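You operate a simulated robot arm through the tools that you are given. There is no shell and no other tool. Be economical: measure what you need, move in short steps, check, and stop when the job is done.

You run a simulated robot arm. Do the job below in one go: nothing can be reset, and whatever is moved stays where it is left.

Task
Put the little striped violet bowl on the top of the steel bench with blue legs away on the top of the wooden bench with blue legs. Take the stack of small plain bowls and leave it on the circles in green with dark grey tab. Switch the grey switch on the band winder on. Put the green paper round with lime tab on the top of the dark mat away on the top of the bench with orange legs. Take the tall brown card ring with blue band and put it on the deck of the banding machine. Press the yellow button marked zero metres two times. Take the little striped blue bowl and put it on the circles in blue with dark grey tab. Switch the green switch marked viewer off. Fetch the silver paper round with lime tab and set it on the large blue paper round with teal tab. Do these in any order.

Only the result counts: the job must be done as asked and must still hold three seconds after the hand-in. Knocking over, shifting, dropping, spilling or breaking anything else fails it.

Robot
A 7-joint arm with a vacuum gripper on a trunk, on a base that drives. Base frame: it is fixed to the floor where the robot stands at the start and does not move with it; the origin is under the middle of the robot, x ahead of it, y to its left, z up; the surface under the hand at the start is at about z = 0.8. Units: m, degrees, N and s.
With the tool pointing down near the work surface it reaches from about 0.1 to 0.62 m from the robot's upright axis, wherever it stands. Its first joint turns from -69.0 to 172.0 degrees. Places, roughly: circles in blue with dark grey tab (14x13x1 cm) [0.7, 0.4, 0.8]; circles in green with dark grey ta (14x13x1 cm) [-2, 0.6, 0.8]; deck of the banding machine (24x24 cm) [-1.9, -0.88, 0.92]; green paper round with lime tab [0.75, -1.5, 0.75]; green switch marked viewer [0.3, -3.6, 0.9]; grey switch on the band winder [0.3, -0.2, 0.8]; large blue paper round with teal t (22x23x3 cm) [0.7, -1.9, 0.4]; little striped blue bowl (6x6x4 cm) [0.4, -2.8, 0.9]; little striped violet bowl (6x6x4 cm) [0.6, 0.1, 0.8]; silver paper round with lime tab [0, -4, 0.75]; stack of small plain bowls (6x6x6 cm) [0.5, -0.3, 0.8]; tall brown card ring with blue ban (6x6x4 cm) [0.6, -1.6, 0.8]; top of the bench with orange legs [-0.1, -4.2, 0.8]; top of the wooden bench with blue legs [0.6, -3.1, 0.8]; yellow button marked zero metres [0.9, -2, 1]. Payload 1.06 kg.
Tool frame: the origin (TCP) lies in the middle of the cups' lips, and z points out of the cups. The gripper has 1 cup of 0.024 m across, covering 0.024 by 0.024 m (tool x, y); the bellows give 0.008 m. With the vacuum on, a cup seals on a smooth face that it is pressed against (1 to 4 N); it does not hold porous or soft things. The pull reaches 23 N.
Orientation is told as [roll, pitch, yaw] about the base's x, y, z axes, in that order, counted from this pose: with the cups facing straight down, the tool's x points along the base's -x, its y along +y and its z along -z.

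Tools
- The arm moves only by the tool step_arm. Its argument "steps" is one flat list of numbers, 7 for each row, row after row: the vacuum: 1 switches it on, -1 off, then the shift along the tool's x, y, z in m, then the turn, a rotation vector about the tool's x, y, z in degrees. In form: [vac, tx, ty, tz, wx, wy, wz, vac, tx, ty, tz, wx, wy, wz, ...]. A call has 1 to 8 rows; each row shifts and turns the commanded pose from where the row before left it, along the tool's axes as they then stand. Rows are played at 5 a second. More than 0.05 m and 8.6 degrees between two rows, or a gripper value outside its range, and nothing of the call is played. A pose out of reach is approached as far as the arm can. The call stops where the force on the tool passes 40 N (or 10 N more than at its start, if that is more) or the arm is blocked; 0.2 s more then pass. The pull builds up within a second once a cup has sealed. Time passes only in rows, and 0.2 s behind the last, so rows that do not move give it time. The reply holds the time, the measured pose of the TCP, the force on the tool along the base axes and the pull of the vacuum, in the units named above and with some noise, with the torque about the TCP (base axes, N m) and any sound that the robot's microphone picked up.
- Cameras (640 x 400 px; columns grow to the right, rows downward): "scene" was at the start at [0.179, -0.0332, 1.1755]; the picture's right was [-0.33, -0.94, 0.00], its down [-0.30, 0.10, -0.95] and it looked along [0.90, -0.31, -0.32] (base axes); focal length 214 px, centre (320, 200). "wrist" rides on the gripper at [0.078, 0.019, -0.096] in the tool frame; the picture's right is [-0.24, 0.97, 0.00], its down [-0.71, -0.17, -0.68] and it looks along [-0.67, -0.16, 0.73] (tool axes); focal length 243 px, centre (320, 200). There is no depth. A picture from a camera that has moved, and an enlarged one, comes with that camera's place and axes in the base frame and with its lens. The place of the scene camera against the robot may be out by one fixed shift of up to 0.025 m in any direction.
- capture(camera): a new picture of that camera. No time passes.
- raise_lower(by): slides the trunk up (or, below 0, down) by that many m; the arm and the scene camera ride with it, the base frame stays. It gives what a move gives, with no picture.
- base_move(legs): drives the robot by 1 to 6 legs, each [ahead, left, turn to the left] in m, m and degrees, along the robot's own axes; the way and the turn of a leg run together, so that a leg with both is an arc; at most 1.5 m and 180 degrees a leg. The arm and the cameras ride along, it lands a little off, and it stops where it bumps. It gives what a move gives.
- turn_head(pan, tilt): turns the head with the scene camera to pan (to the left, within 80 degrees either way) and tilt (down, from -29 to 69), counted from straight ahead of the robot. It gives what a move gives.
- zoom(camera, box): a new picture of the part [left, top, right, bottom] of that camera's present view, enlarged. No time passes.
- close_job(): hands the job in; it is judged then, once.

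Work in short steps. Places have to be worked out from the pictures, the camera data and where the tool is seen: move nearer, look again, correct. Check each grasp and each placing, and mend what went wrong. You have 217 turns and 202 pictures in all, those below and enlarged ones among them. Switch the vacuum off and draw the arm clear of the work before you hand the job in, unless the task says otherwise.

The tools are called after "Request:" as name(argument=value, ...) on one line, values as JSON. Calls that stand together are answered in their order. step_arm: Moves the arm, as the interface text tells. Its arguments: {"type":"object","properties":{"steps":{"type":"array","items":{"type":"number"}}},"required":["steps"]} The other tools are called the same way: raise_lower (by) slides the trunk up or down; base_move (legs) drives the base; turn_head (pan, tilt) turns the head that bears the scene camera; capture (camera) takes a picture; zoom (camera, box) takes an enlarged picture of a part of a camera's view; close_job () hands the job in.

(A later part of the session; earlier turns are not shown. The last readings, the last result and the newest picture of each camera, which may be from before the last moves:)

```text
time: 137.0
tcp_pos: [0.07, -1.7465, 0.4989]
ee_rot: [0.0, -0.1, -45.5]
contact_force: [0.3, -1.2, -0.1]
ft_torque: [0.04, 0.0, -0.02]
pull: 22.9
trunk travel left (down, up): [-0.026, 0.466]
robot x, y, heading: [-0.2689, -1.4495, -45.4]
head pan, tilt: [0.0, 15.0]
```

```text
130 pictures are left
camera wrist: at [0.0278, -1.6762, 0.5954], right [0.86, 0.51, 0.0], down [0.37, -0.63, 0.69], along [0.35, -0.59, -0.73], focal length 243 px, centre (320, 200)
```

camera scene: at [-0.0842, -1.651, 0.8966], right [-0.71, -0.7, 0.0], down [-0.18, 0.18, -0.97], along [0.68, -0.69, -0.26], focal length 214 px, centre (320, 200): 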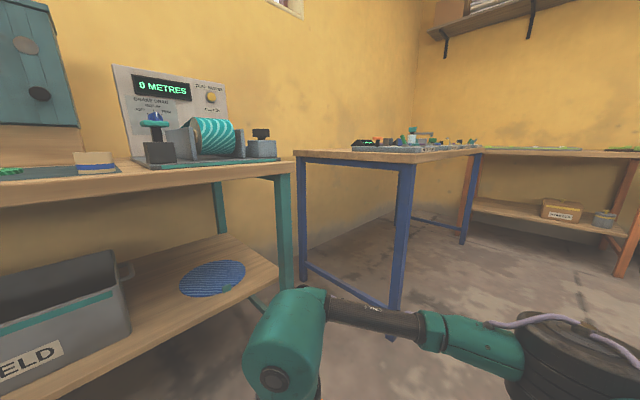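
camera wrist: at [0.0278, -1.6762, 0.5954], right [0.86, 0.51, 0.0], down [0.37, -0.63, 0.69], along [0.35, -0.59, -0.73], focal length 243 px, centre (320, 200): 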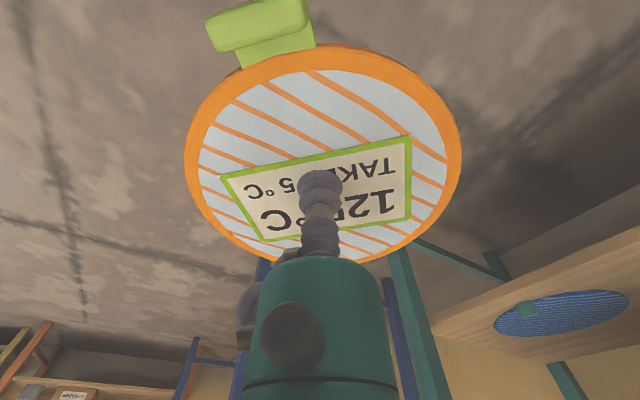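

Teal tab is on the blue round's front edge; its centre is near (0.67, -1.855). I translate the base toward it, keeping the hand below the table top.

Request:
base_move(legs=[[0.2, 0.15, 0]])

Request:
base_move(legs=[[0.16, 0.118, 0]])

Request:
capture(camera="scene")

Request:
capture(camera="wrist")

```text
time: 139.0
tcp_pos: [0.3184, -1.7841, 0.5004]
ee_rot: [-0.1, 0.0, -46.0]
contact_force: [0.3, -0.6, -0.3]
ft_torque: [-0.02, 0.01, -0.02]
pull: 22.8
trunk travel left (down, up): [-0.026, 0.466]
robot x, y, heading: [-0.0196, -1.4872, -45.7]
head pan, tilt: [0.0, 15.0]
```

```text
time: 140.6
tcp_pos: [0.5075, -1.8193, 0.5001]
ee_rot: [0.1, 0.0, -46.2]
contact_force: [0.4, -0.1, -0.3]
ft_torque: [0.01, -0.03, 0.01]
pull: 22.8
trunk travel left (down, up): [-0.026, 0.466]
robot x, y, heading: [0.1731, -1.522, -46.3]
head pan, tilt: [0.0, 15.0]
```

```text
129 pictures are left
camera scene: at [0.3541, -1.7227, 0.8967], right [-0.72, -0.69, 0.0], down [-0.18, 0.19, -0.97], along [0.67, -0.7, -0.26], focal length 214 px, centre (320, 200)
```

scene: 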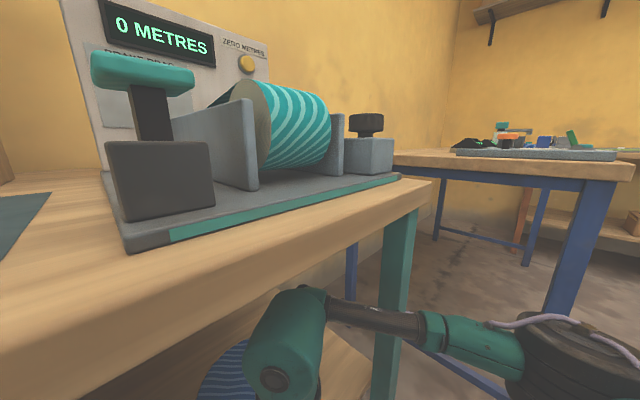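

```text
128 pictures are left
camera wrist: at [0.4658, -1.749, 0.5954], right [0.86, 0.5, 0.0], down [0.37, -0.63, 0.69], along [0.34, -0.59, -0.73], focal length 243 px, centre (320, 200)
```

wrist: 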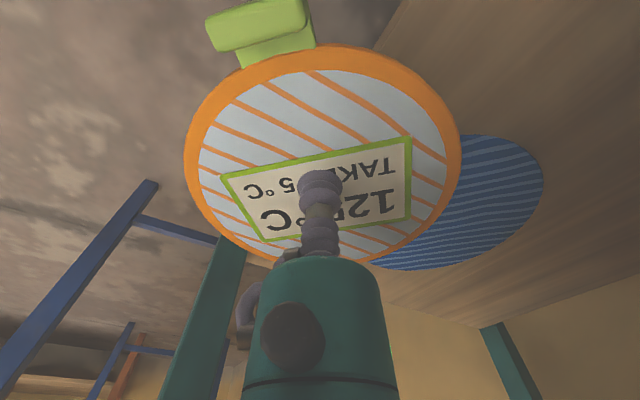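

Blue round centre at (0.666, -1.857). I extend the arm in under the top in two stages, watching force.

Request:
step_arm(steps=[1, -0.037, 0.023, 0, 0, 0, 0, 1, -0.037, 0.023, 0, 0, 0, 0, 1, 0, 0, 0, 0, 0, 0])

Request:
capture(camera="wrist")

Request:
capture(camera="scene")

```text
time: 141.4
tcp_pos: [0.5903, -1.8403, 0.4958]
ee_rot: [0.0, -0.1, -46.2]
contact_force: [-0.3, 0.6, 0.5]
ft_torque: [0.0, -0.03, -0.03]
pull: 23.4
trunk travel left (down, up): [-0.026, 0.466]
robot x, y, heading: [0.1717, -1.519, -46.1]
head pan, tilt: [0.0, 15.0]
```

```text
127 pictures are left
camera wrist: at [0.5489, -1.7701, 0.5903], right [0.86, 0.5, 0.0], down [0.37, -0.63, 0.69], along [0.35, -0.59, -0.73], focal length 243 px, centre (320, 200)
```

wrist: 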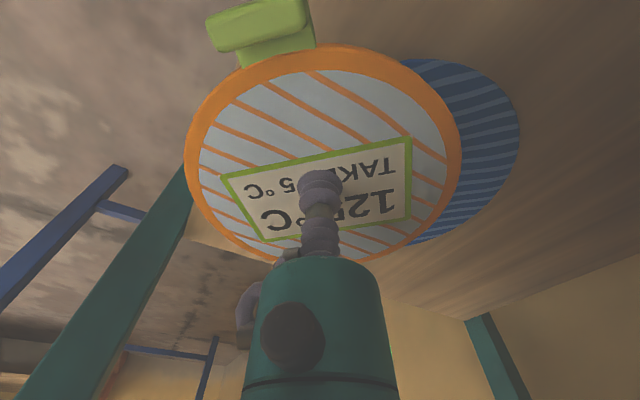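

```text
126 pictures are left
camera scene: at [0.3541, -1.7227, 0.8967], right [-0.72, -0.69, 0.0], down [-0.18, 0.19, -0.97], along [0.67, -0.7, -0.26], focal length 214 px, centre (320, 200)
```

scene: 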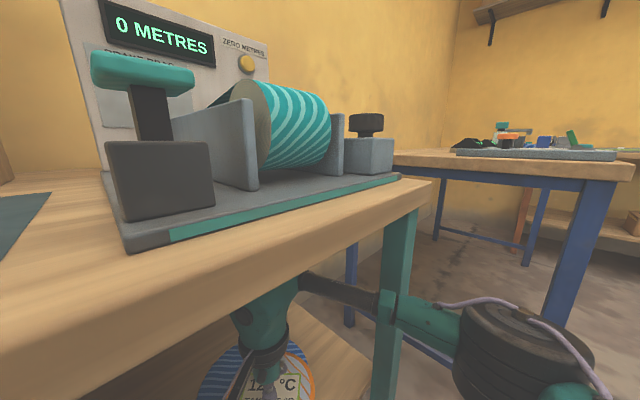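

Request:
step_arm(steps=[1, -0.037, 0.023, 0, 0, 0, 0, 1, -0.037, 0.022, 0, 0, 0, 0, 1, 0, 0, 0, 0, 0, 0])

Request:
capture(camera="wrist")

Request:
capture(camera="scene")

```text
time: 142.2
tcp_pos: [0.676, -1.8625, 0.4976]
ee_rot: [0.0, 0.0, -46.1]
contact_force: [0.4, 0.4, -0.5]
ft_torque: [-0.02, 0.05, -0.03]
pull: 22.3
trunk travel left (down, up): [-0.026, 0.466]
robot x, y, heading: [0.1704, -1.5227, -46.2]
head pan, tilt: [0.0, 15.0]
```

```text
125 pictures are left
camera wrist: at [0.6334, -1.7921, 0.5936], right [0.86, 0.51, 0.0], down [0.37, -0.63, 0.69], along [0.35, -0.59, -0.73], focal length 243 px, centre (320, 200)
```

wrist: 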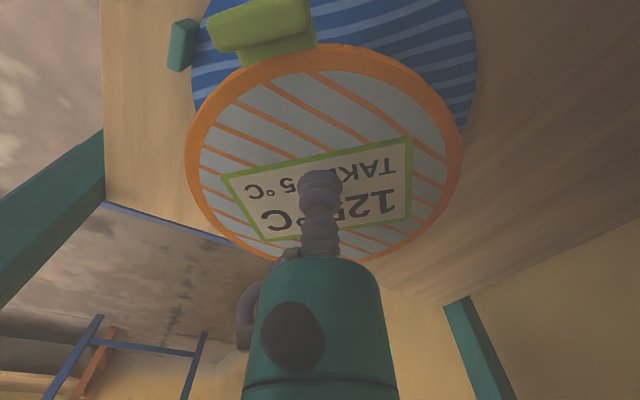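

```text
124 pictures are left
camera scene: at [0.3541, -1.7227, 0.8967], right [-0.72, -0.69, 0.0], down [-0.18, 0.19, -0.97], along [0.67, -0.7, -0.26], focal length 214 px, centre (320, 200)
```

scene: 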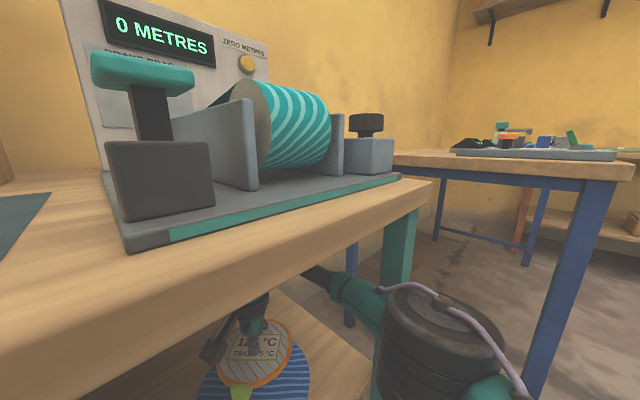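

Silver is over the blue round. Small back shift, then lower gently.

Request:
step_arm(steps=[1, 0.009, 0, 0.02, 0, 0, 0, 1, 0, 0, 0.02, 0, 0, 0, 1, 0, 0, 0.01, 0, 0, 0, 1, 0, 0, 0.005, 0, 0, 0, 1, 0, 0, 0, 0, 0, 0])

Request:
capture(camera="wrist")

Request:
zoom(camera="scene", box=[180, 280, 340, 400])

```text
time: 143.4
tcp_pos: [0.6678, -1.8564, 0.4449]
ee_rot: [-0.1, 0.0, -46.3]
contact_force: [-0.9, 0.2, -1.0]
ft_torque: [0.02, 0.02, 0.01]
pull: 22.5
trunk travel left (down, up): [-0.026, 0.466]
robot x, y, heading: [0.1727, -1.5188, -46.0]
head pan, tilt: [0.0, 15.0]
```

```text
123 pictures are left
camera wrist: at [0.6264, -1.7858, 0.5403], right [0.86, 0.5, 0.0], down [0.37, -0.63, 0.69], along [0.34, -0.59, -0.73], focal length 243 px, centre (320, 200)
```

wrist: 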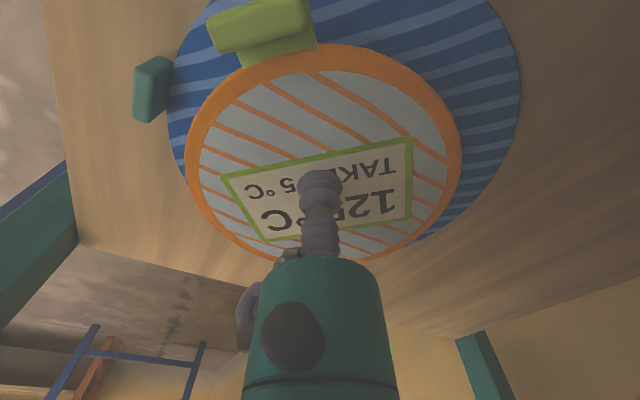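

```text
3.33 times, centred on (260, 340) of scene
camera zoom: at [0.3541, -1.7227, 0.8967], right [-0.72, -0.69, 0.0], down [-0.18, 0.19, -0.97], along [0.67, -0.7, -0.26], focal length 715 px, centre (520, -267)
```

zoom: 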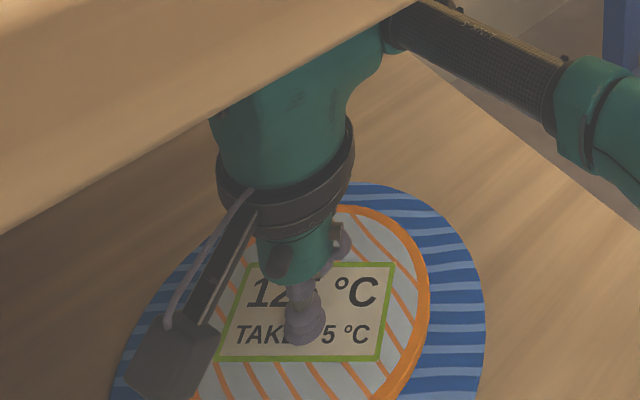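

Well centred. Lower to contact in fine steps.

Request:
step_arm(steps=[1, 0, 0, 0.004, 0, 0, 0, 1, 0, 0, 0.004, 0, 0, 0, 1, 0, 0, 0.003, 0, 0, 0, 1, 0, 0, 0, 0, 0, 0])

```text
time: 144.4
tcp_pos: [0.6675, -1.8562, 0.4335]
ee_rot: [-0.1, -0.1, -46.0]
contact_force: [0.5, 0.3, -0.6]
ft_torque: [-0.01, -0.02, -0.01]
pull: 22.9
trunk travel left (down, up): [-0.026, 0.466]
robot x, y, heading: [0.1706, -1.5195, -45.9]
head pan, tilt: [0.0, 15.0]
```

Request:
step_arm(steps=[1, 0, 0, 0.003, 0, 0, 0, 1, 0, 0, 0.003, 0, 0, 0, 1, 0, 0, 0.002, 0, 0, 0])

```text
time: 145.2
tcp_pos: [0.6684, -1.8576, 0.4258]
ee_rot: [0.0, 0.0, -46.2]
contact_force: [0.1, -0.7, -1.2]
ft_torque: [0.02, 0.0, 0.01]
pull: 23.0
trunk travel left (down, up): [-0.026, 0.466]
robot x, y, heading: [0.1749, -1.5197, -46.2]
head pan, tilt: [0.0, 15.0]
```

No contact yet; continue down in 2–3 mm steps.

Request:
step_arm(steps=[1, 0, 0, 0.003, 0, 0, 0, 1, 0, 0, 0.003, 0, 0, 0, 1, 0, 0, 0.002, 0, 0, 0])

Request:
zoom(camera="scene", box=[180, 280, 340, 400])

```text
time: 146.0
tcp_pos: [0.6684, -1.8569, 0.4178]
ee_rot: [0.0, 0.0, -46.2]
contact_force: [0.1, 0.7, 0.2]
ft_torque: [0.02, 0.03, 0.03]
pull: 22.9
trunk travel left (down, up): [-0.026, 0.466]
robot x, y, heading: [0.1711, -1.5159, -46.3]
head pan, tilt: [0.0, 15.0]
```

```text
3.33 times, centred on (260, 340) of scene
camera zoom: at [0.3541, -1.7227, 0.8967], right [-0.72, -0.69, 0.0], down [-0.18, 0.19, -0.97], along [0.67, -0.7, -0.26], focal length 715 px, centre (520, -267)
```

zoom: 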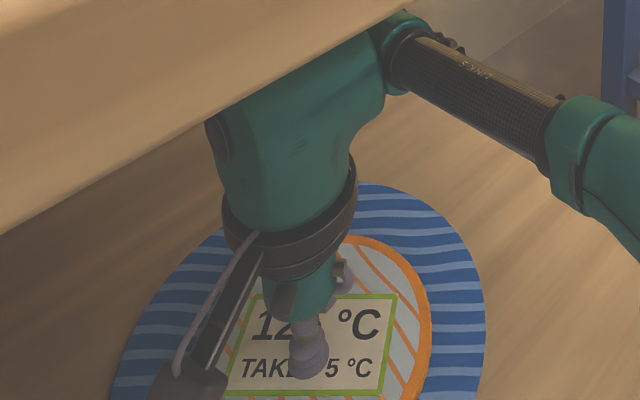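

Request:
step_arm(steps=[1, 0, 0, 0.004, 0, 0, 0, 1, 0, 0, 0.004, 0, 0, 0, 1, 0, 0, 0.003, 0, 0, 0])

Request:
capture(camera="wrist")

```text
time: 146.8
tcp_pos: [0.6692, -1.8564, 0.4091]
ee_rot: [0.1, -0.2, -46.2]
contact_force: [-2.4, -1.8, 19.9]
ft_torque: [0.06, 0.01, 0.07]
pull: 23.3
trunk travel left (down, up): [-0.026, 0.466]
robot x, y, heading: [0.169, -1.5185, -46.0]
head pan, tilt: [0.0, 15.0]
```

```text
120 pictures are left
camera wrist: at [0.6271, -1.786, 0.5039], right [0.86, 0.5, 0.0], down [0.36, -0.63, 0.69], along [0.35, -0.59, -0.73], focal length 243 px, centre (320, 200)
```

wrist: 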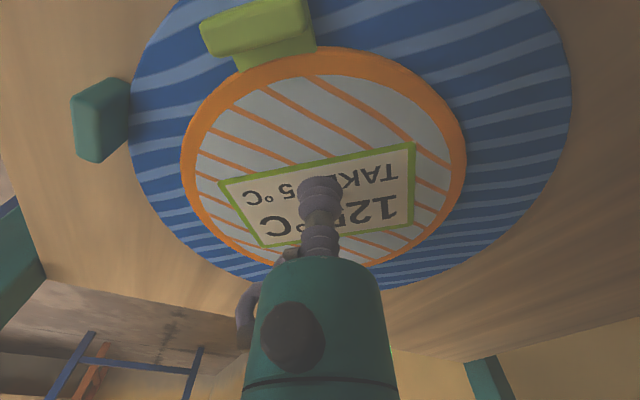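

Contact; the silver disc lies within the blue round. Release and rise straight up.

Request:
step_arm(steps=[1, 0, 0, -0.004, 0, 0, 0, -1, 0, 0, 0, 0, 0, 0, -1, 0, 0, 0, 0, 0, 0, -1, 0, 0, 0, 0, 0, 0, -1, 0, 0, 0, 0, 0, 0, -1, 0, 0, -0.006, 0, 0, 0, -1, 0, 0, -0.03, 0, 0, 0, -1, 0, 0, -0.04, 0, 0, 0])

Request:
capture(camera="wrist")

```text
time: 148.6
tcp_pos: [0.6711, -1.8557, 0.4887]
ee_rot: [0.0, -0.1, -46.2]
contact_force: [-0.2, 0.4, 0.2]
ft_torque: [0.0, -0.01, -0.02]
pull: 0.0
trunk travel left (down, up): [-0.026, 0.466]
robot x, y, heading: [0.1711, -1.5224, -46.0]
head pan, tilt: [0.0, 15.0]
```

```text
119 pictures are left
camera wrist: at [0.6287, -1.7847, 0.5832], right [0.86, 0.5, 0.0], down [0.37, -0.63, 0.69], along [0.34, -0.59, -0.73], focal length 243 px, centre (320, 200)
```

wrist: 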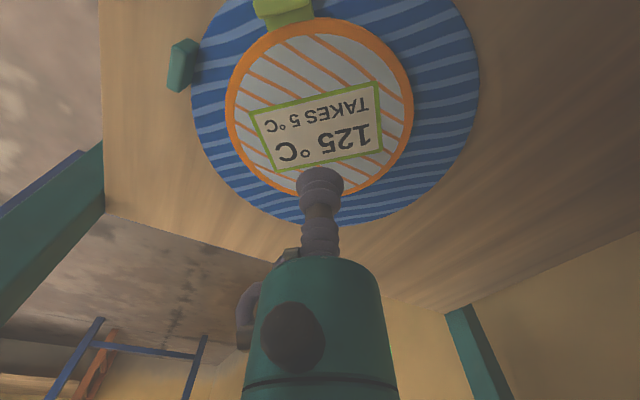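

Silver round placed. Retract by the same path, back the base out and raise the trunk.

Request:
step_arm(steps=[-1, 0.037, -0.023, 0, 0, 0, 0, -1, 0.037, -0.023, 0, 0, 0, 0, -1, 0.037, -0.023, 0, 0, 0, 0, -1, 0.03, -0.02, 0, 0, 0, 0])

Request:
base_move(legs=[[-0.16, -0.118, 0], [-0.2, -0.15, 0]])

Request:
raise_lower(by=0.42)

Request:
base_move(legs=[[0, 0, 46], [0, -0.47, 0]])

Request:
turn_head(pan=0, tilt=25)

Request:
capture(camera="scene")

Request:
capture(camera="wrist")

```text
time: 149.6
tcp_pos: [0.5093, -1.817, 0.4864]
ee_rot: [0.1, 0.1, -46.2]
contact_force: [0.4, -0.5, -0.4]
ft_torque: [0.01, 0.04, 0.0]
pull: 0.1
trunk travel left (down, up): [-0.026, 0.466]
robot x, y, heading: [0.1663, -1.5185, -46.1]
head pan, tilt: [0.0, 15.0]
```

```text
time: 152.9
tcp_pos: [0.0647, -1.7485, 0.4868]
ee_rot: [0.1, 0.0, -46.4]
contact_force: [-0.3, 0.4, 0.5]
ft_torque: [-0.02, -0.01, 0.01]
pull: 0.0
trunk travel left (down, up): [-0.026, 0.466]
robot x, y, heading: [-0.271, -1.4518, -46.3]
head pan, tilt: [0.0, 15.0]
```

```text
refused: 0.42 is not a number from -0.4 to 0.4
```

```text
time: 159.7
tcp_pos: [0.1755, -1.8881, 0.4858]
ee_rot: [0.0, -0.1, -0.4]
contact_force: [1.1, 0.2, -0.2]
ft_torque: [0.0, 0.02, 0.02]
pull: 0.1
trunk travel left (down, up): [-0.026, 0.466]
robot x, y, heading: [-0.2744, -1.9233, -0.1]
head pan, tilt: [0.0, 15.0]
```

```text
time: 160.4
tcp_pos: [0.1763, -1.8892, 0.4867]
ee_rot: [0.0, 0.0, -0.4]
contact_force: [0.8, 0.2, -0.8]
ft_torque: [0.02, 0.01, -0.03]
pull: 0.1
trunk travel left (down, up): [-0.026, 0.466]
robot x, y, heading: [-0.2775, -1.9228, -0.3]
head pan, tilt: [0.0, 25.0]
```

```text
118 pictures are left
camera scene: at [-0.0069, -1.9274, 0.8805], right [-0.01, -1.0, 0.0], down [-0.42, 0.0, -0.91], along [0.91, -0.01, -0.42], focal length 214 px, centre (320, 200)
```

scene: 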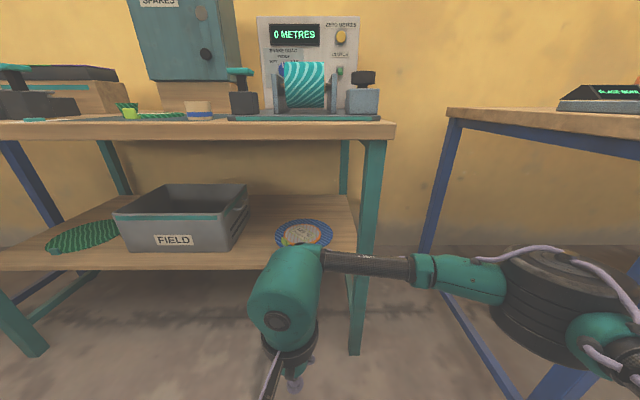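

```text
117 pictures are left
camera wrist: at [0.0963, -1.8688, 0.5817], right [0.24, 0.97, 0.0], down [0.71, -0.18, 0.69], along [0.66, -0.17, -0.73], focal length 243 px, centre (320, 200)
```

wrist: 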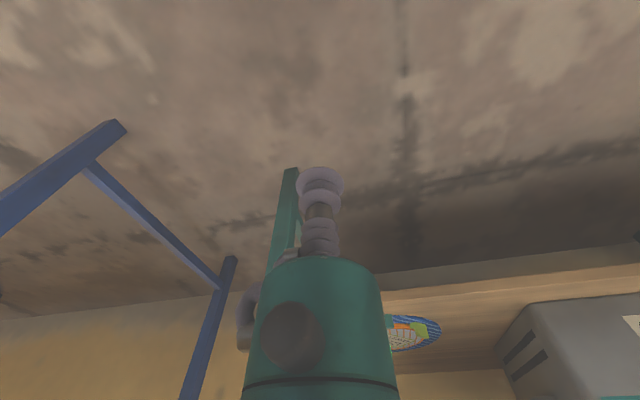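

Raise the trunk and arm, then view the zero-metres button.

Request:
raise_lower(by=0.4)

Request:
step_arm(steps=[-1, 0, 0, -0.045, 0, 0, 0, -1, 0, 0, -0.045, 0, 0, 0, -1, 0, 0, -0.045, 0, 0, 0, -1, 0, 0, -0.045, 0, 0, 0, -1, 0, 0, -0.045, 0, 0, 0, -1, 0, 0, -0.03, 0, 0, 0])

Request:
capture(camera="scene")

Request:
zoom(camera="scene", box=[220, 100, 400, 250])

```text
time: 164.3
tcp_pos: [0.1763, -1.89, 0.8848]
ee_rot: [0.0, 0.0, -0.4]
contact_force: [1.1, 0.4, -0.5]
ft_torque: [-0.01, 0.0, -0.07]
pull: 0.0
trunk travel left (down, up): [-0.426, 0.066]
robot x, y, heading: [-0.2729, -1.9202, -0.3]
head pan, tilt: [0.0, 25.0]
```

```text
time: 165.7
tcp_pos: [0.1719, -1.8928, 1.1392]
ee_rot: [0.0, 0.0, -0.4]
contact_force: [-0.2, -0.1, 0.7]
ft_torque: [0.01, 0.0, 0.0]
pull: 0.1
trunk travel left (down, up): [-0.426, 0.066]
robot x, y, heading: [-0.2722, -1.9212, -0.3]
head pan, tilt: [0.0, 25.0]
```

```text
116 pictures are left
camera scene: at [-0.1315, -1.9267, 1.3024], right [-0.01, -1.0, 0.0], down [-0.42, 0.0, -0.91], along [0.91, -0.01, -0.42], focal length 214 px, centre (320, 200)
```

scene: 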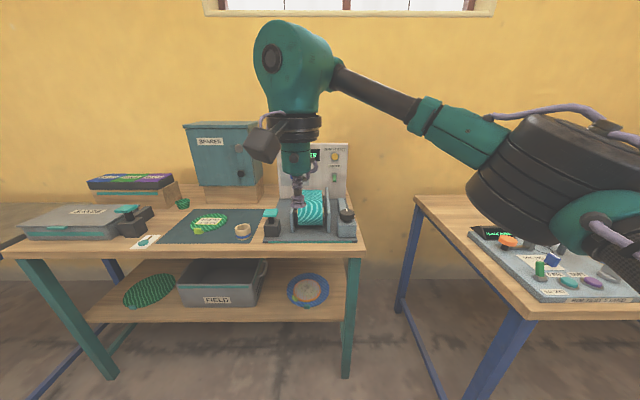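

```text
2.67 times, centred on (310, 175) of scene
camera zoom: at [-0.1315, -1.9267, 1.3024], right [-0.01, -1.0, 0.0], down [-0.42, 0.0, -0.91], along [0.91, -0.01, -0.42], focal length 572 px, centre (347, 267)
```

zoom: 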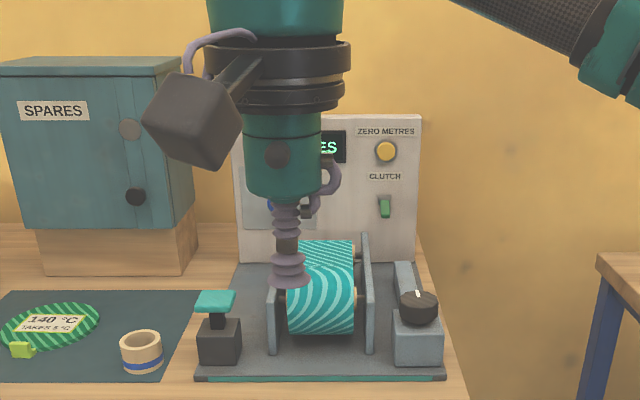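

Triangulated button: about (0.838, -1.996, 1.07) on a vertical panel. I tilt the tool 60° forward (out in the aisle), then drive nearer.

Request:
step_arm(steps=[-1, 0, 0, 0, 0, -8.5, 0, -1, 0, 0, 0, 0, -8.5, 0, -1, 0, 0, 0, 0, -8.5, 0, -1, 0, 0, 0, 0, -8.5, 0, -1, 0, 0, 0, 0, -8.5, 0, -1, 0, 0, 0, 0, -8.5, 0, -1, 0, 0, 0, 0, -8.5, 0, -1, 0, 0, 0, 0, 0, 0])

Request:
capture(camera="scene")

Request:
capture(camera="wrist")

```text
time: 167.5
tcp_pos: [0.1771, -1.8895, 1.1409]
ee_rot: [0.0, -59.6, -0.5]
contact_force: [0.2, -0.1, 0.3]
ft_torque: [-0.01, -0.02, 0.02]
pull: 0.0
trunk travel left (down, up): [-0.426, 0.066]
robot x, y, heading: [-0.272, -1.9233, -0.3]
head pan, tilt: [0.0, 25.0]
```

```text
114 pictures are left
camera scene: at [-0.1313, -1.9268, 1.3024], right [-0.01, -1.0, 0.0], down [-0.42, 0.0, -0.91], along [0.91, -0.01, -0.42], focal length 214 px, centre (320, 200)
```

scene: 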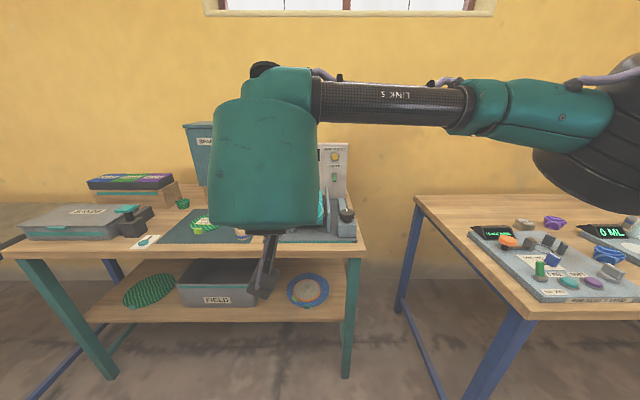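

```text
113 pictures are left
camera wrist: at [0.0528, -1.8692, 1.1217], right [0.13, 0.97, 0.2], down [-0.23, -0.17, 0.96], along [0.96, -0.17, 0.21], focal length 243 px, centre (320, 200)
```

wrist: 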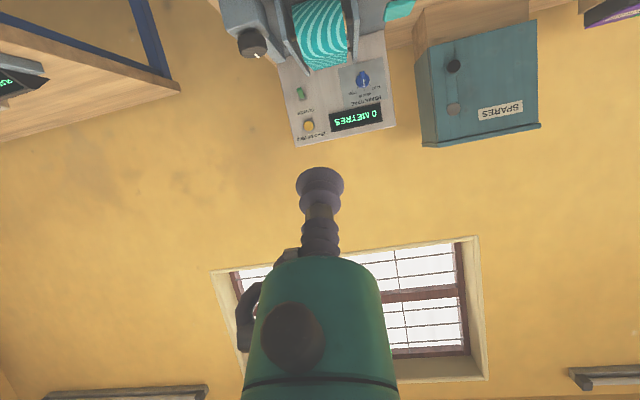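

Wrist view puts the button at y≈-1.996, z≈1.05. Drive forward and re-look.

Request:
base_move(legs=[[0.4, -0.08, 0.3]])

Request:
capture(camera="wrist")

Request:
capture(camera="scene")

```text
time: 170.0
tcp_pos: [0.5757, -1.9693, 1.1415]
ee_rot: [0.0, -59.5, 0.0]
contact_force: [0.3, 0.2, -0.5]
ft_torque: [0.01, 0.01, 0.01]
pull: 0.1
trunk travel left (down, up): [-0.426, 0.066]
robot x, y, heading: [0.1285, -2.0006, -0.1]
head pan, tilt: [0.0, 25.0]
```

```text
112 pictures are left
camera wrist: at [0.4519, -1.9482, 1.1218], right [0.12, 0.97, 0.2], down [-0.23, -0.17, 0.96], along [0.97, -0.16, 0.2], focal length 243 px, centre (320, 200)
```

wrist: 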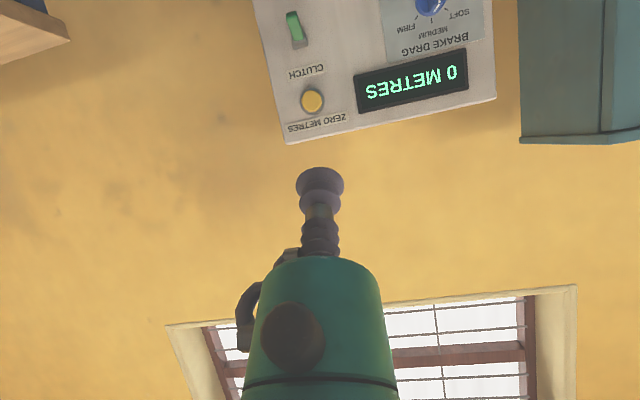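

```text
111 pictures are left
camera scene: at [0.2682, -2.0068, 1.3023], right [0.0, -1.0, 0.0], down [-0.42, 0.0, -0.91], along [0.91, 0.0, -0.42], focal length 214 px, centre (320, 200)
```

scene: 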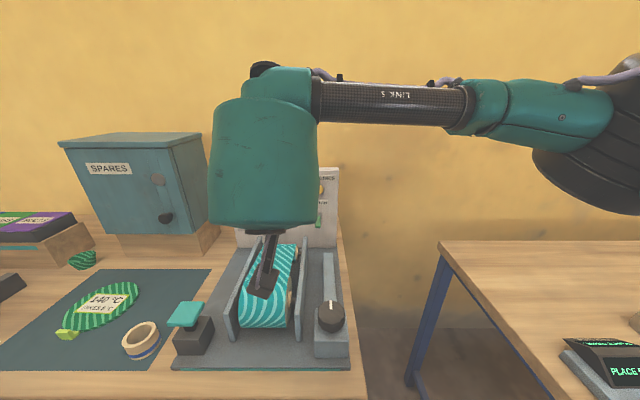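

Button refined to (0.855, -1.996, 1.046). I move the cup tip to about 5 cm before it.

Request:
step_arm(steps=[-1, -0.0041, -0.0045, 0.041, 0, 0, 0, -1, -0.0041, -0.0045, 0.041, 0, 0, 0, -1, -0.0041, -0.0045, 0.041, 0, 0, 0, -1, -0.0041, -0.0045, 0.041, 0, 0, 0, -1, -0.0041, -0.0045, 0.041, 0, 0, 0, -1, -0.0041, -0.0045, 0.041, 0, 0, 0, -1, 0, 0, 0, 0, 0, 0])

Request:
capture(camera="wrist")

Request:
capture(camera="scene")

```text
time: 171.6
tcp_pos: [0.8002, -1.998, 1.039]
ee_rot: [-0.2, -59.5, 0.0]
contact_force: [0.2, -0.4, -0.3]
ft_torque: [0.0, -0.03, 0.0]
pull: 0.1
trunk travel left (down, up): [-0.426, 0.066]
robot x, y, heading: [0.1252, -2.0042, 0.0]
head pan, tilt: [0.0, 25.0]
```

```text
110 pictures are left
camera wrist: at [0.6778, -1.9777, 1.0206], right [0.12, 0.97, 0.2], down [-0.23, -0.17, 0.96], along [0.97, -0.16, 0.2], focal length 243 px, centre (320, 200)
```

wrist: 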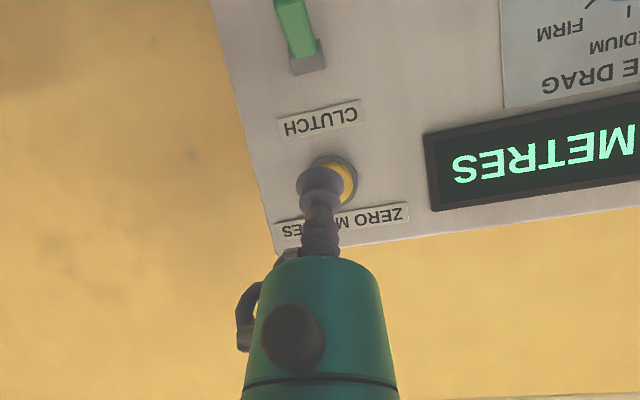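

```text
109 pictures are left
camera scene: at [0.2676, -2.0068, 1.3024], right [0.0, -1.0, 0.0], down [-0.42, 0.0, -0.91], along [0.91, 0.0, -0.42], focal length 214 px, centre (320, 200)
```

scene: 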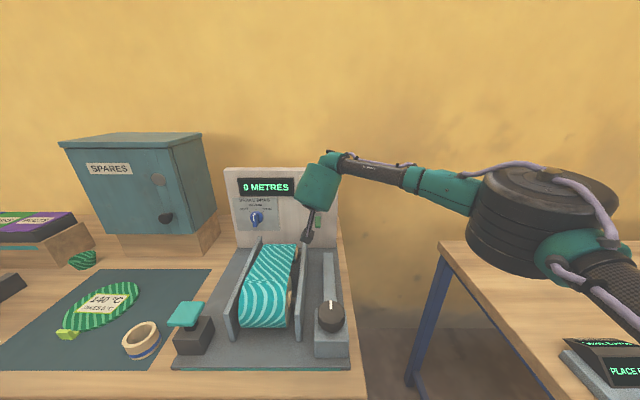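

Lined up. Advance along +x in small steps until the button clicks.

Request:
step_arm(steps=[-1, -0.0051, 0.003, 0.0086, 0, 0, 0, -1, -0.0051, 0, 0.0086, 0, 0, 0, -1, -0.0025, 0, 0.0043, 0, 0, 0, -1, -0.0025, 0, 0.0043, 0, 0, 0, -1, 0, 0, 0, 0, 0, 0])

Request:
capture(camera="wrist")

```text
time: 172.8
tcp_pos: [0.8288, -1.9929, 1.0393]
ee_rot: [-0.1, -59.6, 0.0]
contact_force: [-0.2, 0.1, 0.4]
ft_torque: [-0.01, -0.01, 0.01]
pull: 0.0
trunk travel left (down, up): [-0.426, 0.066]
robot x, y, heading: [0.1259, -2.0059, -0.2]
head pan, tilt: [0.0, 25.0]
```

```text
108 pictures are left
camera wrist: at [0.7054, -1.9725, 1.019], right [0.12, 0.97, 0.2], down [-0.23, -0.17, 0.96], along [0.97, -0.16, 0.2], focal length 243 px, centre (320, 200)
```

wrist: 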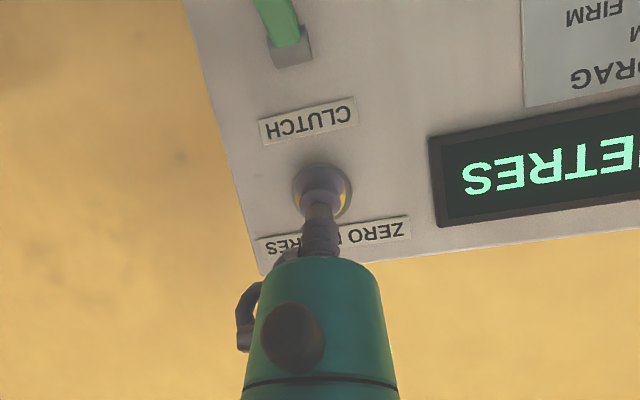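

Centred on the button, no contact yet. Continue in 3 mm steps.

Request:
step_arm(steps=[-1, -0.002, 0, 0.0034, 0, 0, 0, -1, -0.0015, 0, 0.0026, 0, 0, 0, -1, -0.0015, 0, 0.0026, 0, 0, 0])

```text
time: 173.6
tcp_pos: [0.8394, -1.9927, 1.0393]
ee_rot: [-0.1, -59.5, 0.1]
contact_force: [0.3, -0.2, -0.2]
ft_torque: [0.04, 0.0, -0.02]
pull: 0.1
trunk travel left (down, up): [-0.426, 0.066]
robot x, y, heading: [0.1283, -1.9999, 0.1]
head pan, tilt: [0.0, 25.0]
```

Request:
step_arm(steps=[-1, -0.0015, 0, 0.0026, 0, 0, 0, -1, -0.0015, 0, 0.0026, 0, 0, 0, -1, -0.0015, 0, 0.0026, 0, 0, 0])

```text
time: 174.4
tcp_pos: [0.8485, -1.993, 1.0369]
ee_rot: [0.0, -59.5, 0.0]
contact_force: [-1.1, -1.3, 0.1]
ft_torque: [-0.01, -0.02, -0.01]
pull: 0.1
trunk travel left (down, up): [-0.426, 0.066]
robot x, y, heading: [0.125, -2.0012, 0.2]
head pan, tilt: [0.0, 25.0]
```

Request:
step_arm(steps=[-1, -0.0015, 0, 0.0026, 0, 0, 0, -1, -0.001, 0, 0.0017, 0, 0, 0])

```text
time: 175.0
tcp_pos: [0.8516, -1.9929, 1.0371]
ee_rot: [-0.2, -59.5, 0.1]
contact_force: [-2.6, -0.5, -0.7]
ft_torque: [0.0, 0.0, 0.03]
pull: 0.0
trunk travel left (down, up): [-0.426, 0.066]
robot x, y, heading: [0.1268, -2.0039, 0.2]
head pan, tilt: [0.0, 25.0]
heard: click
```

First press clicked. Back off 1 cm and press again.

Request:
step_arm(steps=[-1, 0.0051, 0, -0.0086, 0, 0, 0, -1, 0.0025, 0, -0.0043, 0, 0, 0, -1, 0, 0, 0, 0, 0, 0])

Request:
step_arm(steps=[-1, -0.0025, 0, 0.0043, 0, 0, 0, -1, -0.003, 0, 0.0052, 0, 0, 0, -1, -0.0021, 0, 0.0034, 0, 0, 0, -1, 0, 0, 0, 0, 0, 0])

```text
time: 175.8
tcp_pos: [0.8373, -1.9913, 1.0378]
ee_rot: [-0.1, -59.5, 0.0]
contact_force: [-0.1, 0.2, -1.2]
ft_torque: [0.01, 0.03, -0.03]
pull: 0.0
trunk travel left (down, up): [-0.426, 0.066]
robot x, y, heading: [0.1242, -2.006, 0.0]
head pan, tilt: [0.0, 25.0]
```

```text
time: 176.8
tcp_pos: [0.8533, -1.9925, 1.0366]
ee_rot: [-0.1, -59.5, 0.0]
contact_force: [-2.4, -0.4, -0.5]
ft_torque: [0.03, -0.01, 0.0]
pull: 0.2
trunk travel left (down, up): [-0.426, 0.066]
robot x, y, heading: [0.1238, -2.0008, 0.1]
head pan, tilt: [0.0, 25.0]
heard: click
```

Second click. Retreat, then straighten the tool.

Request:
step_arm(steps=[-1, 0.0051, 0, -0.0086, 0, 0, 0, -1, 0.0041, 0, -0.041, 0, 0, 0, -1, 0.0041, 0, -0.041, 0, 0, 0, -1, 0.0041, 0, -0.041, 0, 0, 0, -1, 0.0041, 0, -0.041, 0, 0, 0, -1, 0.0041, 0, -0.041, 0, 0, 0, -1, 0.0041, 0, -0.041, 0, 0, 0])

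Request:
step_arm(steps=[-1, 0, 0, 0, 0, 8.5, 0, -1, 0, 0, 0, 0, 8.5, 0, -1, 0, 0, 0, 0, 8.5, 0, -1, 0, 0, 0, 0, 8.5, 0, -1, 0, 0, 0, 0, 8.5, 0, -1, 0, 0, 0, 0, 8.5, 0, -1, 0, 0, 0, 0, 8.5, 0])

Request:
base_move(legs=[[0, 0.46, 0]])

Request:
turn_head(pan=0, tilt=40)

Request:
capture(camera="scene")

Request:
capture(camera="wrist")

```text
time: 178.4
tcp_pos: [0.6177, -1.992, 1.1414]
ee_rot: [-0.1, -59.5, 0.1]
contact_force: [0.4, -0.9, -0.3]
ft_torque: [-0.03, -0.01, -0.02]
pull: 0.1
trunk travel left (down, up): [-0.426, 0.066]
robot x, y, heading: [0.1255, -2.0006, -0.1]
head pan, tilt: [0.0, 25.0]
```

```text
time: 180.0
tcp_pos: [0.6185, -1.9919, 1.1421]
ee_rot: [0.0, 0.1, -0.2]
contact_force: [-0.4, 0.1, -0.1]
ft_torque: [0.02, -0.02, 0.04]
pull: 0.0
trunk travel left (down, up): [-0.426, 0.066]
robot x, y, heading: [0.1283, -2.0041, -0.0]
head pan, tilt: [0.0, 25.0]
```

```text
time: 184.5
tcp_pos: [0.6172, -1.5334, 1.1421]
ee_rot: [-0.1, 0.0, 0.5]
contact_force: [0.1, 0.4, -0.6]
ft_torque: [0.0, 0.01, -0.01]
pull: 0.1
trunk travel left (down, up): [-0.426, 0.066]
robot x, y, heading: [0.1222, -1.5479, 0.6]
head pan, tilt: [0.0, 25.0]
```

```text
time: 185.3
tcp_pos: [0.6163, -1.5335, 1.1416]
ee_rot: [0.1, 0.0, 0.6]
contact_force: [0.8, 0.0, -0.4]
ft_torque: [0.0, 0.0, 0.0]
pull: 0.0
trunk travel left (down, up): [-0.426, 0.066]
robot x, y, heading: [0.1233, -1.5524, 0.6]
head pan, tilt: [0.0, 40.0]
```

```text
107 pictures are left
camera scene: at [0.258, -1.5514, 1.2791], right [0.01, -1.0, 0.0], down [-0.64, -0.01, -0.77], along [0.77, 0.01, -0.64], focal length 214 px, centre (320, 200)
```

scene: 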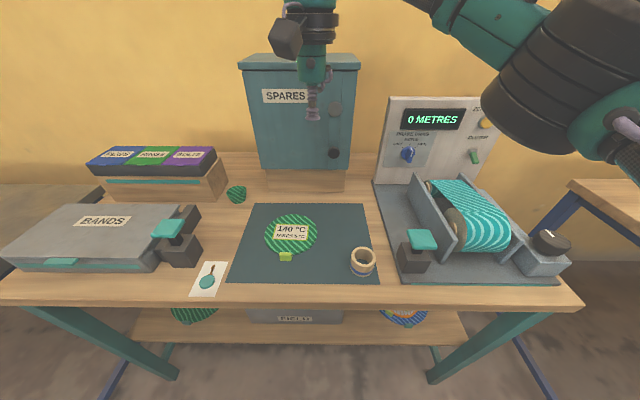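

```text
106 pictures are left
camera wrist: at [0.5361, -1.5141, 1.237], right [0.23, 0.97, 0.0], down [0.71, -0.16, 0.69], along [0.67, -0.16, -0.73], focal length 243 px, centre (320, 200)
```

wrist: 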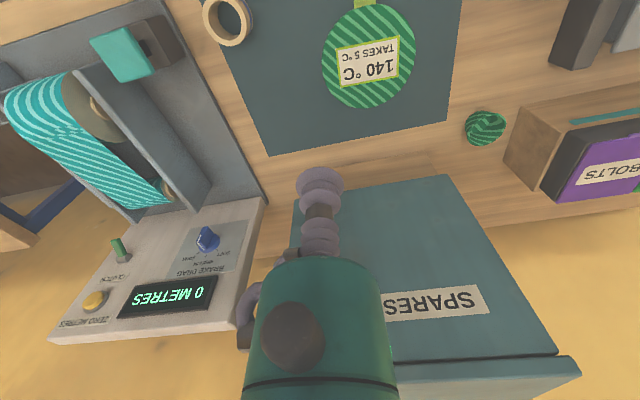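

Request:
zoom(camera="wrist", box=[180, 0, 440, 120])

Request:
zoom(camera="scene", box=[230, 190, 400, 300])

```text
2.46 times, centred on (310, 60) of wrist
camera zoom: at [0.5361, -1.5141, 1.237], right [0.23, 0.97, 0.0], down [0.71, -0.16, 0.69], along [0.67, -0.16, -0.73], focal length 597 px, centre (345, 545)
```

zoom: 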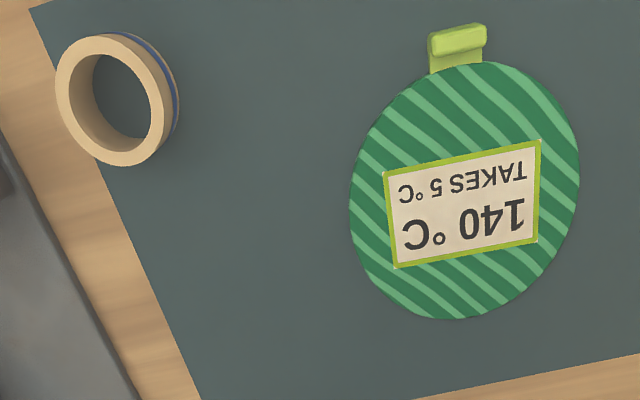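

```text
3.64 times, centred on (315, 245) of scene
camera zoom: at [0.258, -1.5514, 1.2791], right [0.01, -1.0, 0.0], down [-0.64, -0.01, -0.77], along [0.77, 0.01, -0.64], focal length 780 px, centre (338, 36)
```

zoom: 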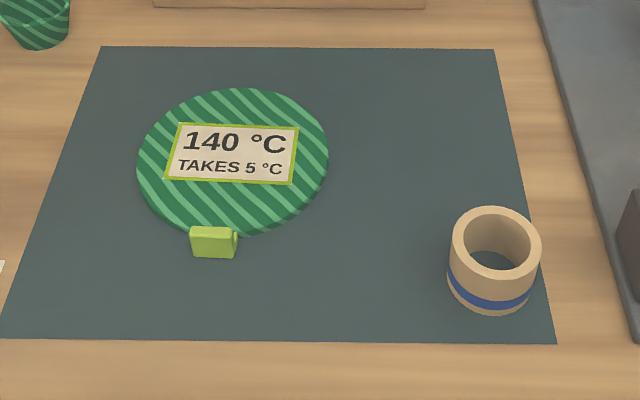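

The ring is an open tube (needs a side grasp, later). First the green round: centre about (0.638, -1.469). Move over and down to z≈0.87.

Request:
step_arm(steps=[-1, -0.012, 0.032, 0.02, 0, 0, 0.5, -1, -0.01, 0.032, 0.025, 0, 0, 0, -1, 0, 0, 0.048, 0, 0, 0, -1, 0, 0, 0.048, 0, 0, 0, -1, 0, 0, 0.048, 0, 0, 0, -1, 0, 0, 0.048, 0, 0, 0, -1, 0, 0, 0.03, 0, 0, 0])

Request:
capture(camera="wrist")

```text
time: 186.9
tcp_pos: [0.6376, -1.4664, 0.8727]
ee_rot: [0.1, -0.2, 0.0]
contact_force: [0.1, 0.2, 0.5]
ft_torque: [0.03, -0.02, -0.01]
pull: 0.0
trunk travel left (down, up): [-0.426, 0.066]
robot x, y, heading: [0.124, -1.5496, 0.6]
head pan, tilt: [0.0, 40.0]
```

```text
103 pictures are left
camera wrist: at [0.5582, -1.4474, 0.9681], right [0.23, 0.97, 0.0], down [0.71, -0.17, 0.69], along [0.67, -0.16, -0.73], focal length 243 px, centre (320, 200)
```

wrist: 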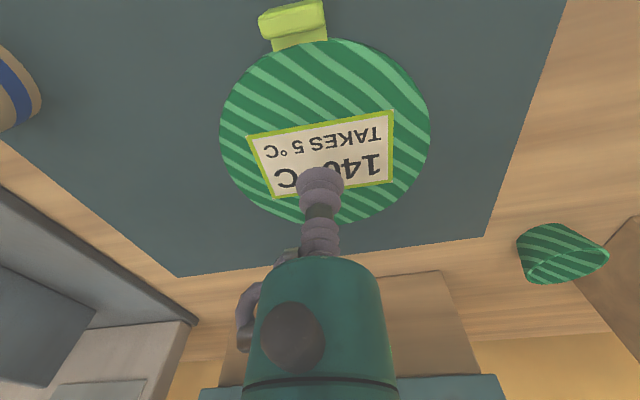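

Request:
step_arm(steps=[1, 0.008, 0.004, 0.012, 0, 0, 0, 1, 0, 0, 0.008, 0, 0, 0, 1, 0, 0, 0.005, 0, 0, 0, 1, 0, 0, 0.004, 0, 0, 0, 1, 0, 0, 0, 0, 0, 0])

```text
time: 188.1
tcp_pos: [0.629, -1.4655, 0.8453]
ee_rot: [0.0, 0.1, 0.0]
contact_force: [-0.4, -0.5, -0.1]
ft_torque: [0.01, 0.0, 0.0]
pull: 0.0
trunk travel left (down, up): [-0.426, 0.066]
robot x, y, heading: [0.1234, -1.5521, 0.6]
head pan, tilt: [0.0, 40.0]
```

Request:
step_arm(steps=[1, 0, 0, 0.003, 0, 0, 0, 1, 0, 0, 0.003, 0, 0, 0, 1, 0, 0, 0.003, 0, 0, 0, 1, 0, 0, 0.002, 0, 0, 0, 1, 0, 0, 0, 0, 0, 0])

```text
time: 189.3
tcp_pos: [0.6298, -1.4656, 0.8349]
ee_rot: [-0.1, 0.1, 0.1]
contact_force: [0.1, 0.1, -0.7]
ft_torque: [0.04, -0.02, 0.02]
pull: 0.1
trunk travel left (down, up): [-0.426, 0.066]
robot x, y, heading: [0.1299, -1.5501, 0.6]
head pan, tilt: [0.0, 40.0]
```

Still no contact; continue down.

Request:
step_arm(steps=[1, 0, 0, 0.004, 0, 0, 0, 1, 0, 0, 0.004, 0, 0, 0, 1, 0, 0, 0.004, 0, 0, 0, 1, 0, 0, 0, 0, 0, 0])

Request:
capture(camera="wrist")

```text
time: 190.3
tcp_pos: [0.6303, -1.4653, 0.823]
ee_rot: [0.1, -0.2, 0.0]
contact_force: [4.0, 1.2, 19.0]
ft_torque: [-0.01, 0.04, -0.08]
pull: 22.7
trunk travel left (down, up): [-0.426, 0.066]
robot x, y, heading: [0.1224, -1.5473, 0.6]
head pan, tilt: [0.0, 40.0]
```

```text
102 pictures are left
camera wrist: at [0.5505, -1.4462, 0.919], right [0.24, 0.97, 0.0], down [0.71, -0.17, 0.69], along [0.67, -0.16, -0.73], focal length 243 px, centre (320, 200)
```

wrist: 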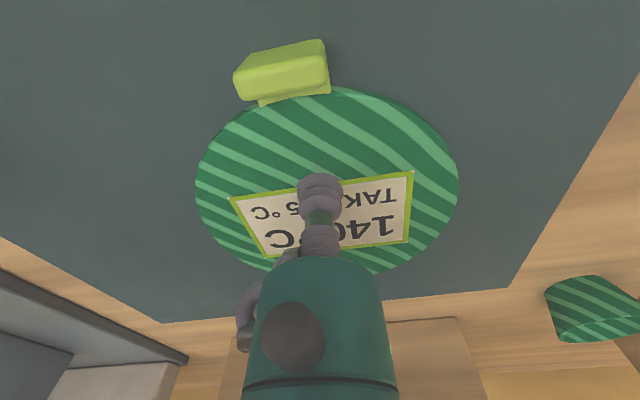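

Sealed on the green round. Lift and tuck.

Request:
step_arm(steps=[1, 0, 0, -0.008, 0, 0, 0, 1, 0, 0, -0.02, 0, 0, 0, 1, 0, 0, -0.045, 0, 0, 0, 1, 0, 0, -0.045, 0, 0, 0, 1, 0, 0, -0.045, 0, 0, 0, 1, 0.03, -0.03, -0.03, 0, 0, 0, 1, 0.03, -0.03, -0.02, 0, 0, 0, 1, 0, 0, 0, 0, 0, 0])

Request:
base_move(legs=[[-0.47, 0, -0.5], [0, -0.9, 0], [0, -0.85, 0]])

Request:
base_move(legs=[[0, 0, -90]])

Request:
turn_head(pan=0, tilt=40)

Request:
capture(camera="scene")

```text
refused: row 6 steps farther than a row can; nothing moved
```

```text
time: 208.4
tcp_pos: [0.1938, -3.206, 0.8226]
ee_rot: [-0.2, -0.1, 1.6]
contact_force: [-8.1, -0.3, -0.6]
ft_torque: [0.03, 0.15, -0.01]
pull: 22.8
trunk travel left (down, up): [-0.426, 0.066]
robot x, y, heading: [-0.3097, -3.3055, 2.2]
head pan, tilt: [0.0, 40.0]
```

```text
time: 212.6
tcp_pos: [-0.1982, -3.8073, 0.8217]
ee_rot: [-0.1, 0.0, -86.8]
contact_force: [0.6, 0.4, -0.6]
ft_torque: [0.07, -0.02, -0.04]
pull: 23.7
trunk travel left (down, up): [-0.426, 0.066]
robot x, y, heading: [-0.3126, -3.306, -86.1]
head pan, tilt: [0.0, 40.0]
```

```text
time: 213.2
tcp_pos: [-0.1994, -3.8065, 0.8222]
ee_rot: [-0.2, 0.0, -86.9]
contact_force: [0.2, 0.3, -1.4]
ft_torque: [0.07, -0.01, -0.02]
pull: 23.4
trunk travel left (down, up): [-0.426, 0.066]
robot x, y, heading: [-0.3083, -3.3072, -86.4]
head pan, tilt: [0.0, 40.0]
```

```text
101 pictures are left
camera scene: at [-0.3119, -3.4535, 1.2791], right [-1.0, -0.07, 0.0], down [-0.04, 0.64, -0.77], along [0.05, -0.76, -0.64], focal length 214 px, centre (320, 200)
```

scene: 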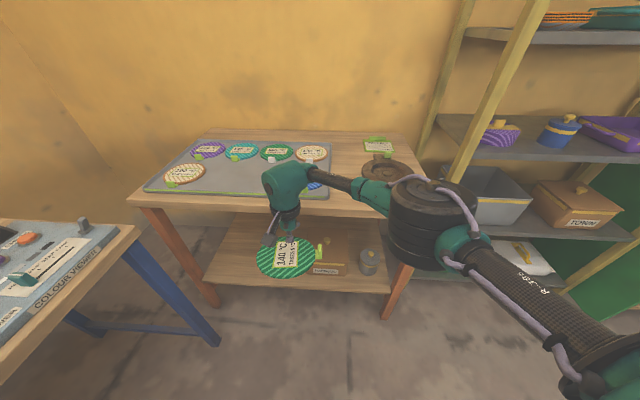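

The lift had been refused while the base moved, so the disc was dragged at table height and twisted on the cup; it is still held. I must check the mat later. Now lift first.

Request:
step_arm(steps=[1, 0, 0, -0.045, 0, 0, 0, 1, 0, 0, -0.045, 0, 0, 0, 1, 0, 0, -0.045, 0, 0, 0, 1, 0, 0, -0.045, 0, 0, 0, 1, 0, 0, -0.03, 0, 0, 0])

Request:
capture(camera="wrist")

Request:
turn_head(pan=75, tilt=30)

Request:
capture(camera="scene")

```text
time: 214.4
tcp_pos: [-0.2008, -3.8067, 1.0318]
ee_rot: [-0.1, 0.0, -86.8]
contact_force: [-0.4, 0.7, -0.8]
ft_torque: [0.08, -0.02, 0.02]
pull: 23.0
trunk travel left (down, up): [-0.426, 0.066]
robot x, y, heading: [-0.3103, -3.3081, -86.0]
head pan, tilt: [0.0, 40.0]
```

```text
100 pictures are left
camera wrist: at [-0.1869, -3.7265, 1.1282], right [0.98, -0.18, 0.0], down [-0.13, -0.72, 0.69], along [-0.13, -0.67, -0.73], focal length 243 px, centre (320, 200)
```

wrist: 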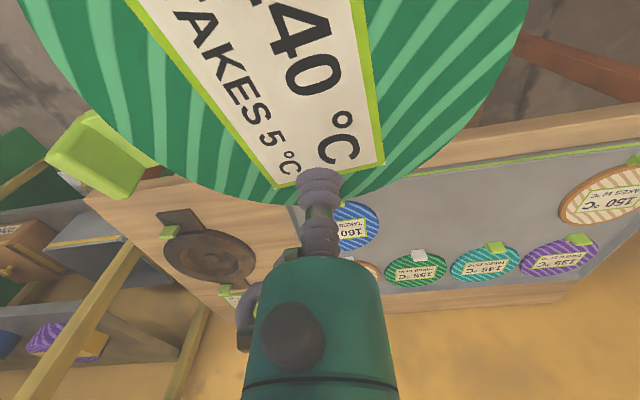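

```text
time: 215.9
tcp_pos: [-0.2005, -3.8058, 1.0321]
ee_rot: [0.0, 0.0, -86.9]
contact_force: [-0.4, 1.2, -0.7]
ft_torque: [0.1, -0.01, 0.0]
pull: 23.0
trunk travel left (down, up): [-0.426, 0.066]
robot x, y, heading: [-0.3113, -3.3065, -86.3]
head pan, tilt: [75.0, 30.0]
```

```text
99 pictures are left
camera scene: at [-0.2287, -3.3863, 1.2944], right [-0.2, -0.98, 0.0], down [-0.49, 0.1, -0.87], along [0.85, -0.17, -0.5], focal length 214 px, centre (320, 200)
```

scene: 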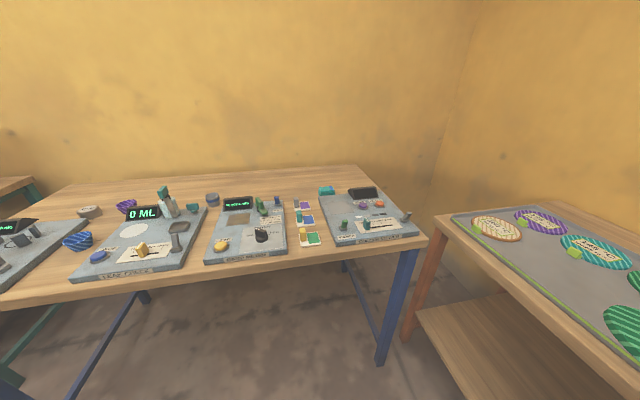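

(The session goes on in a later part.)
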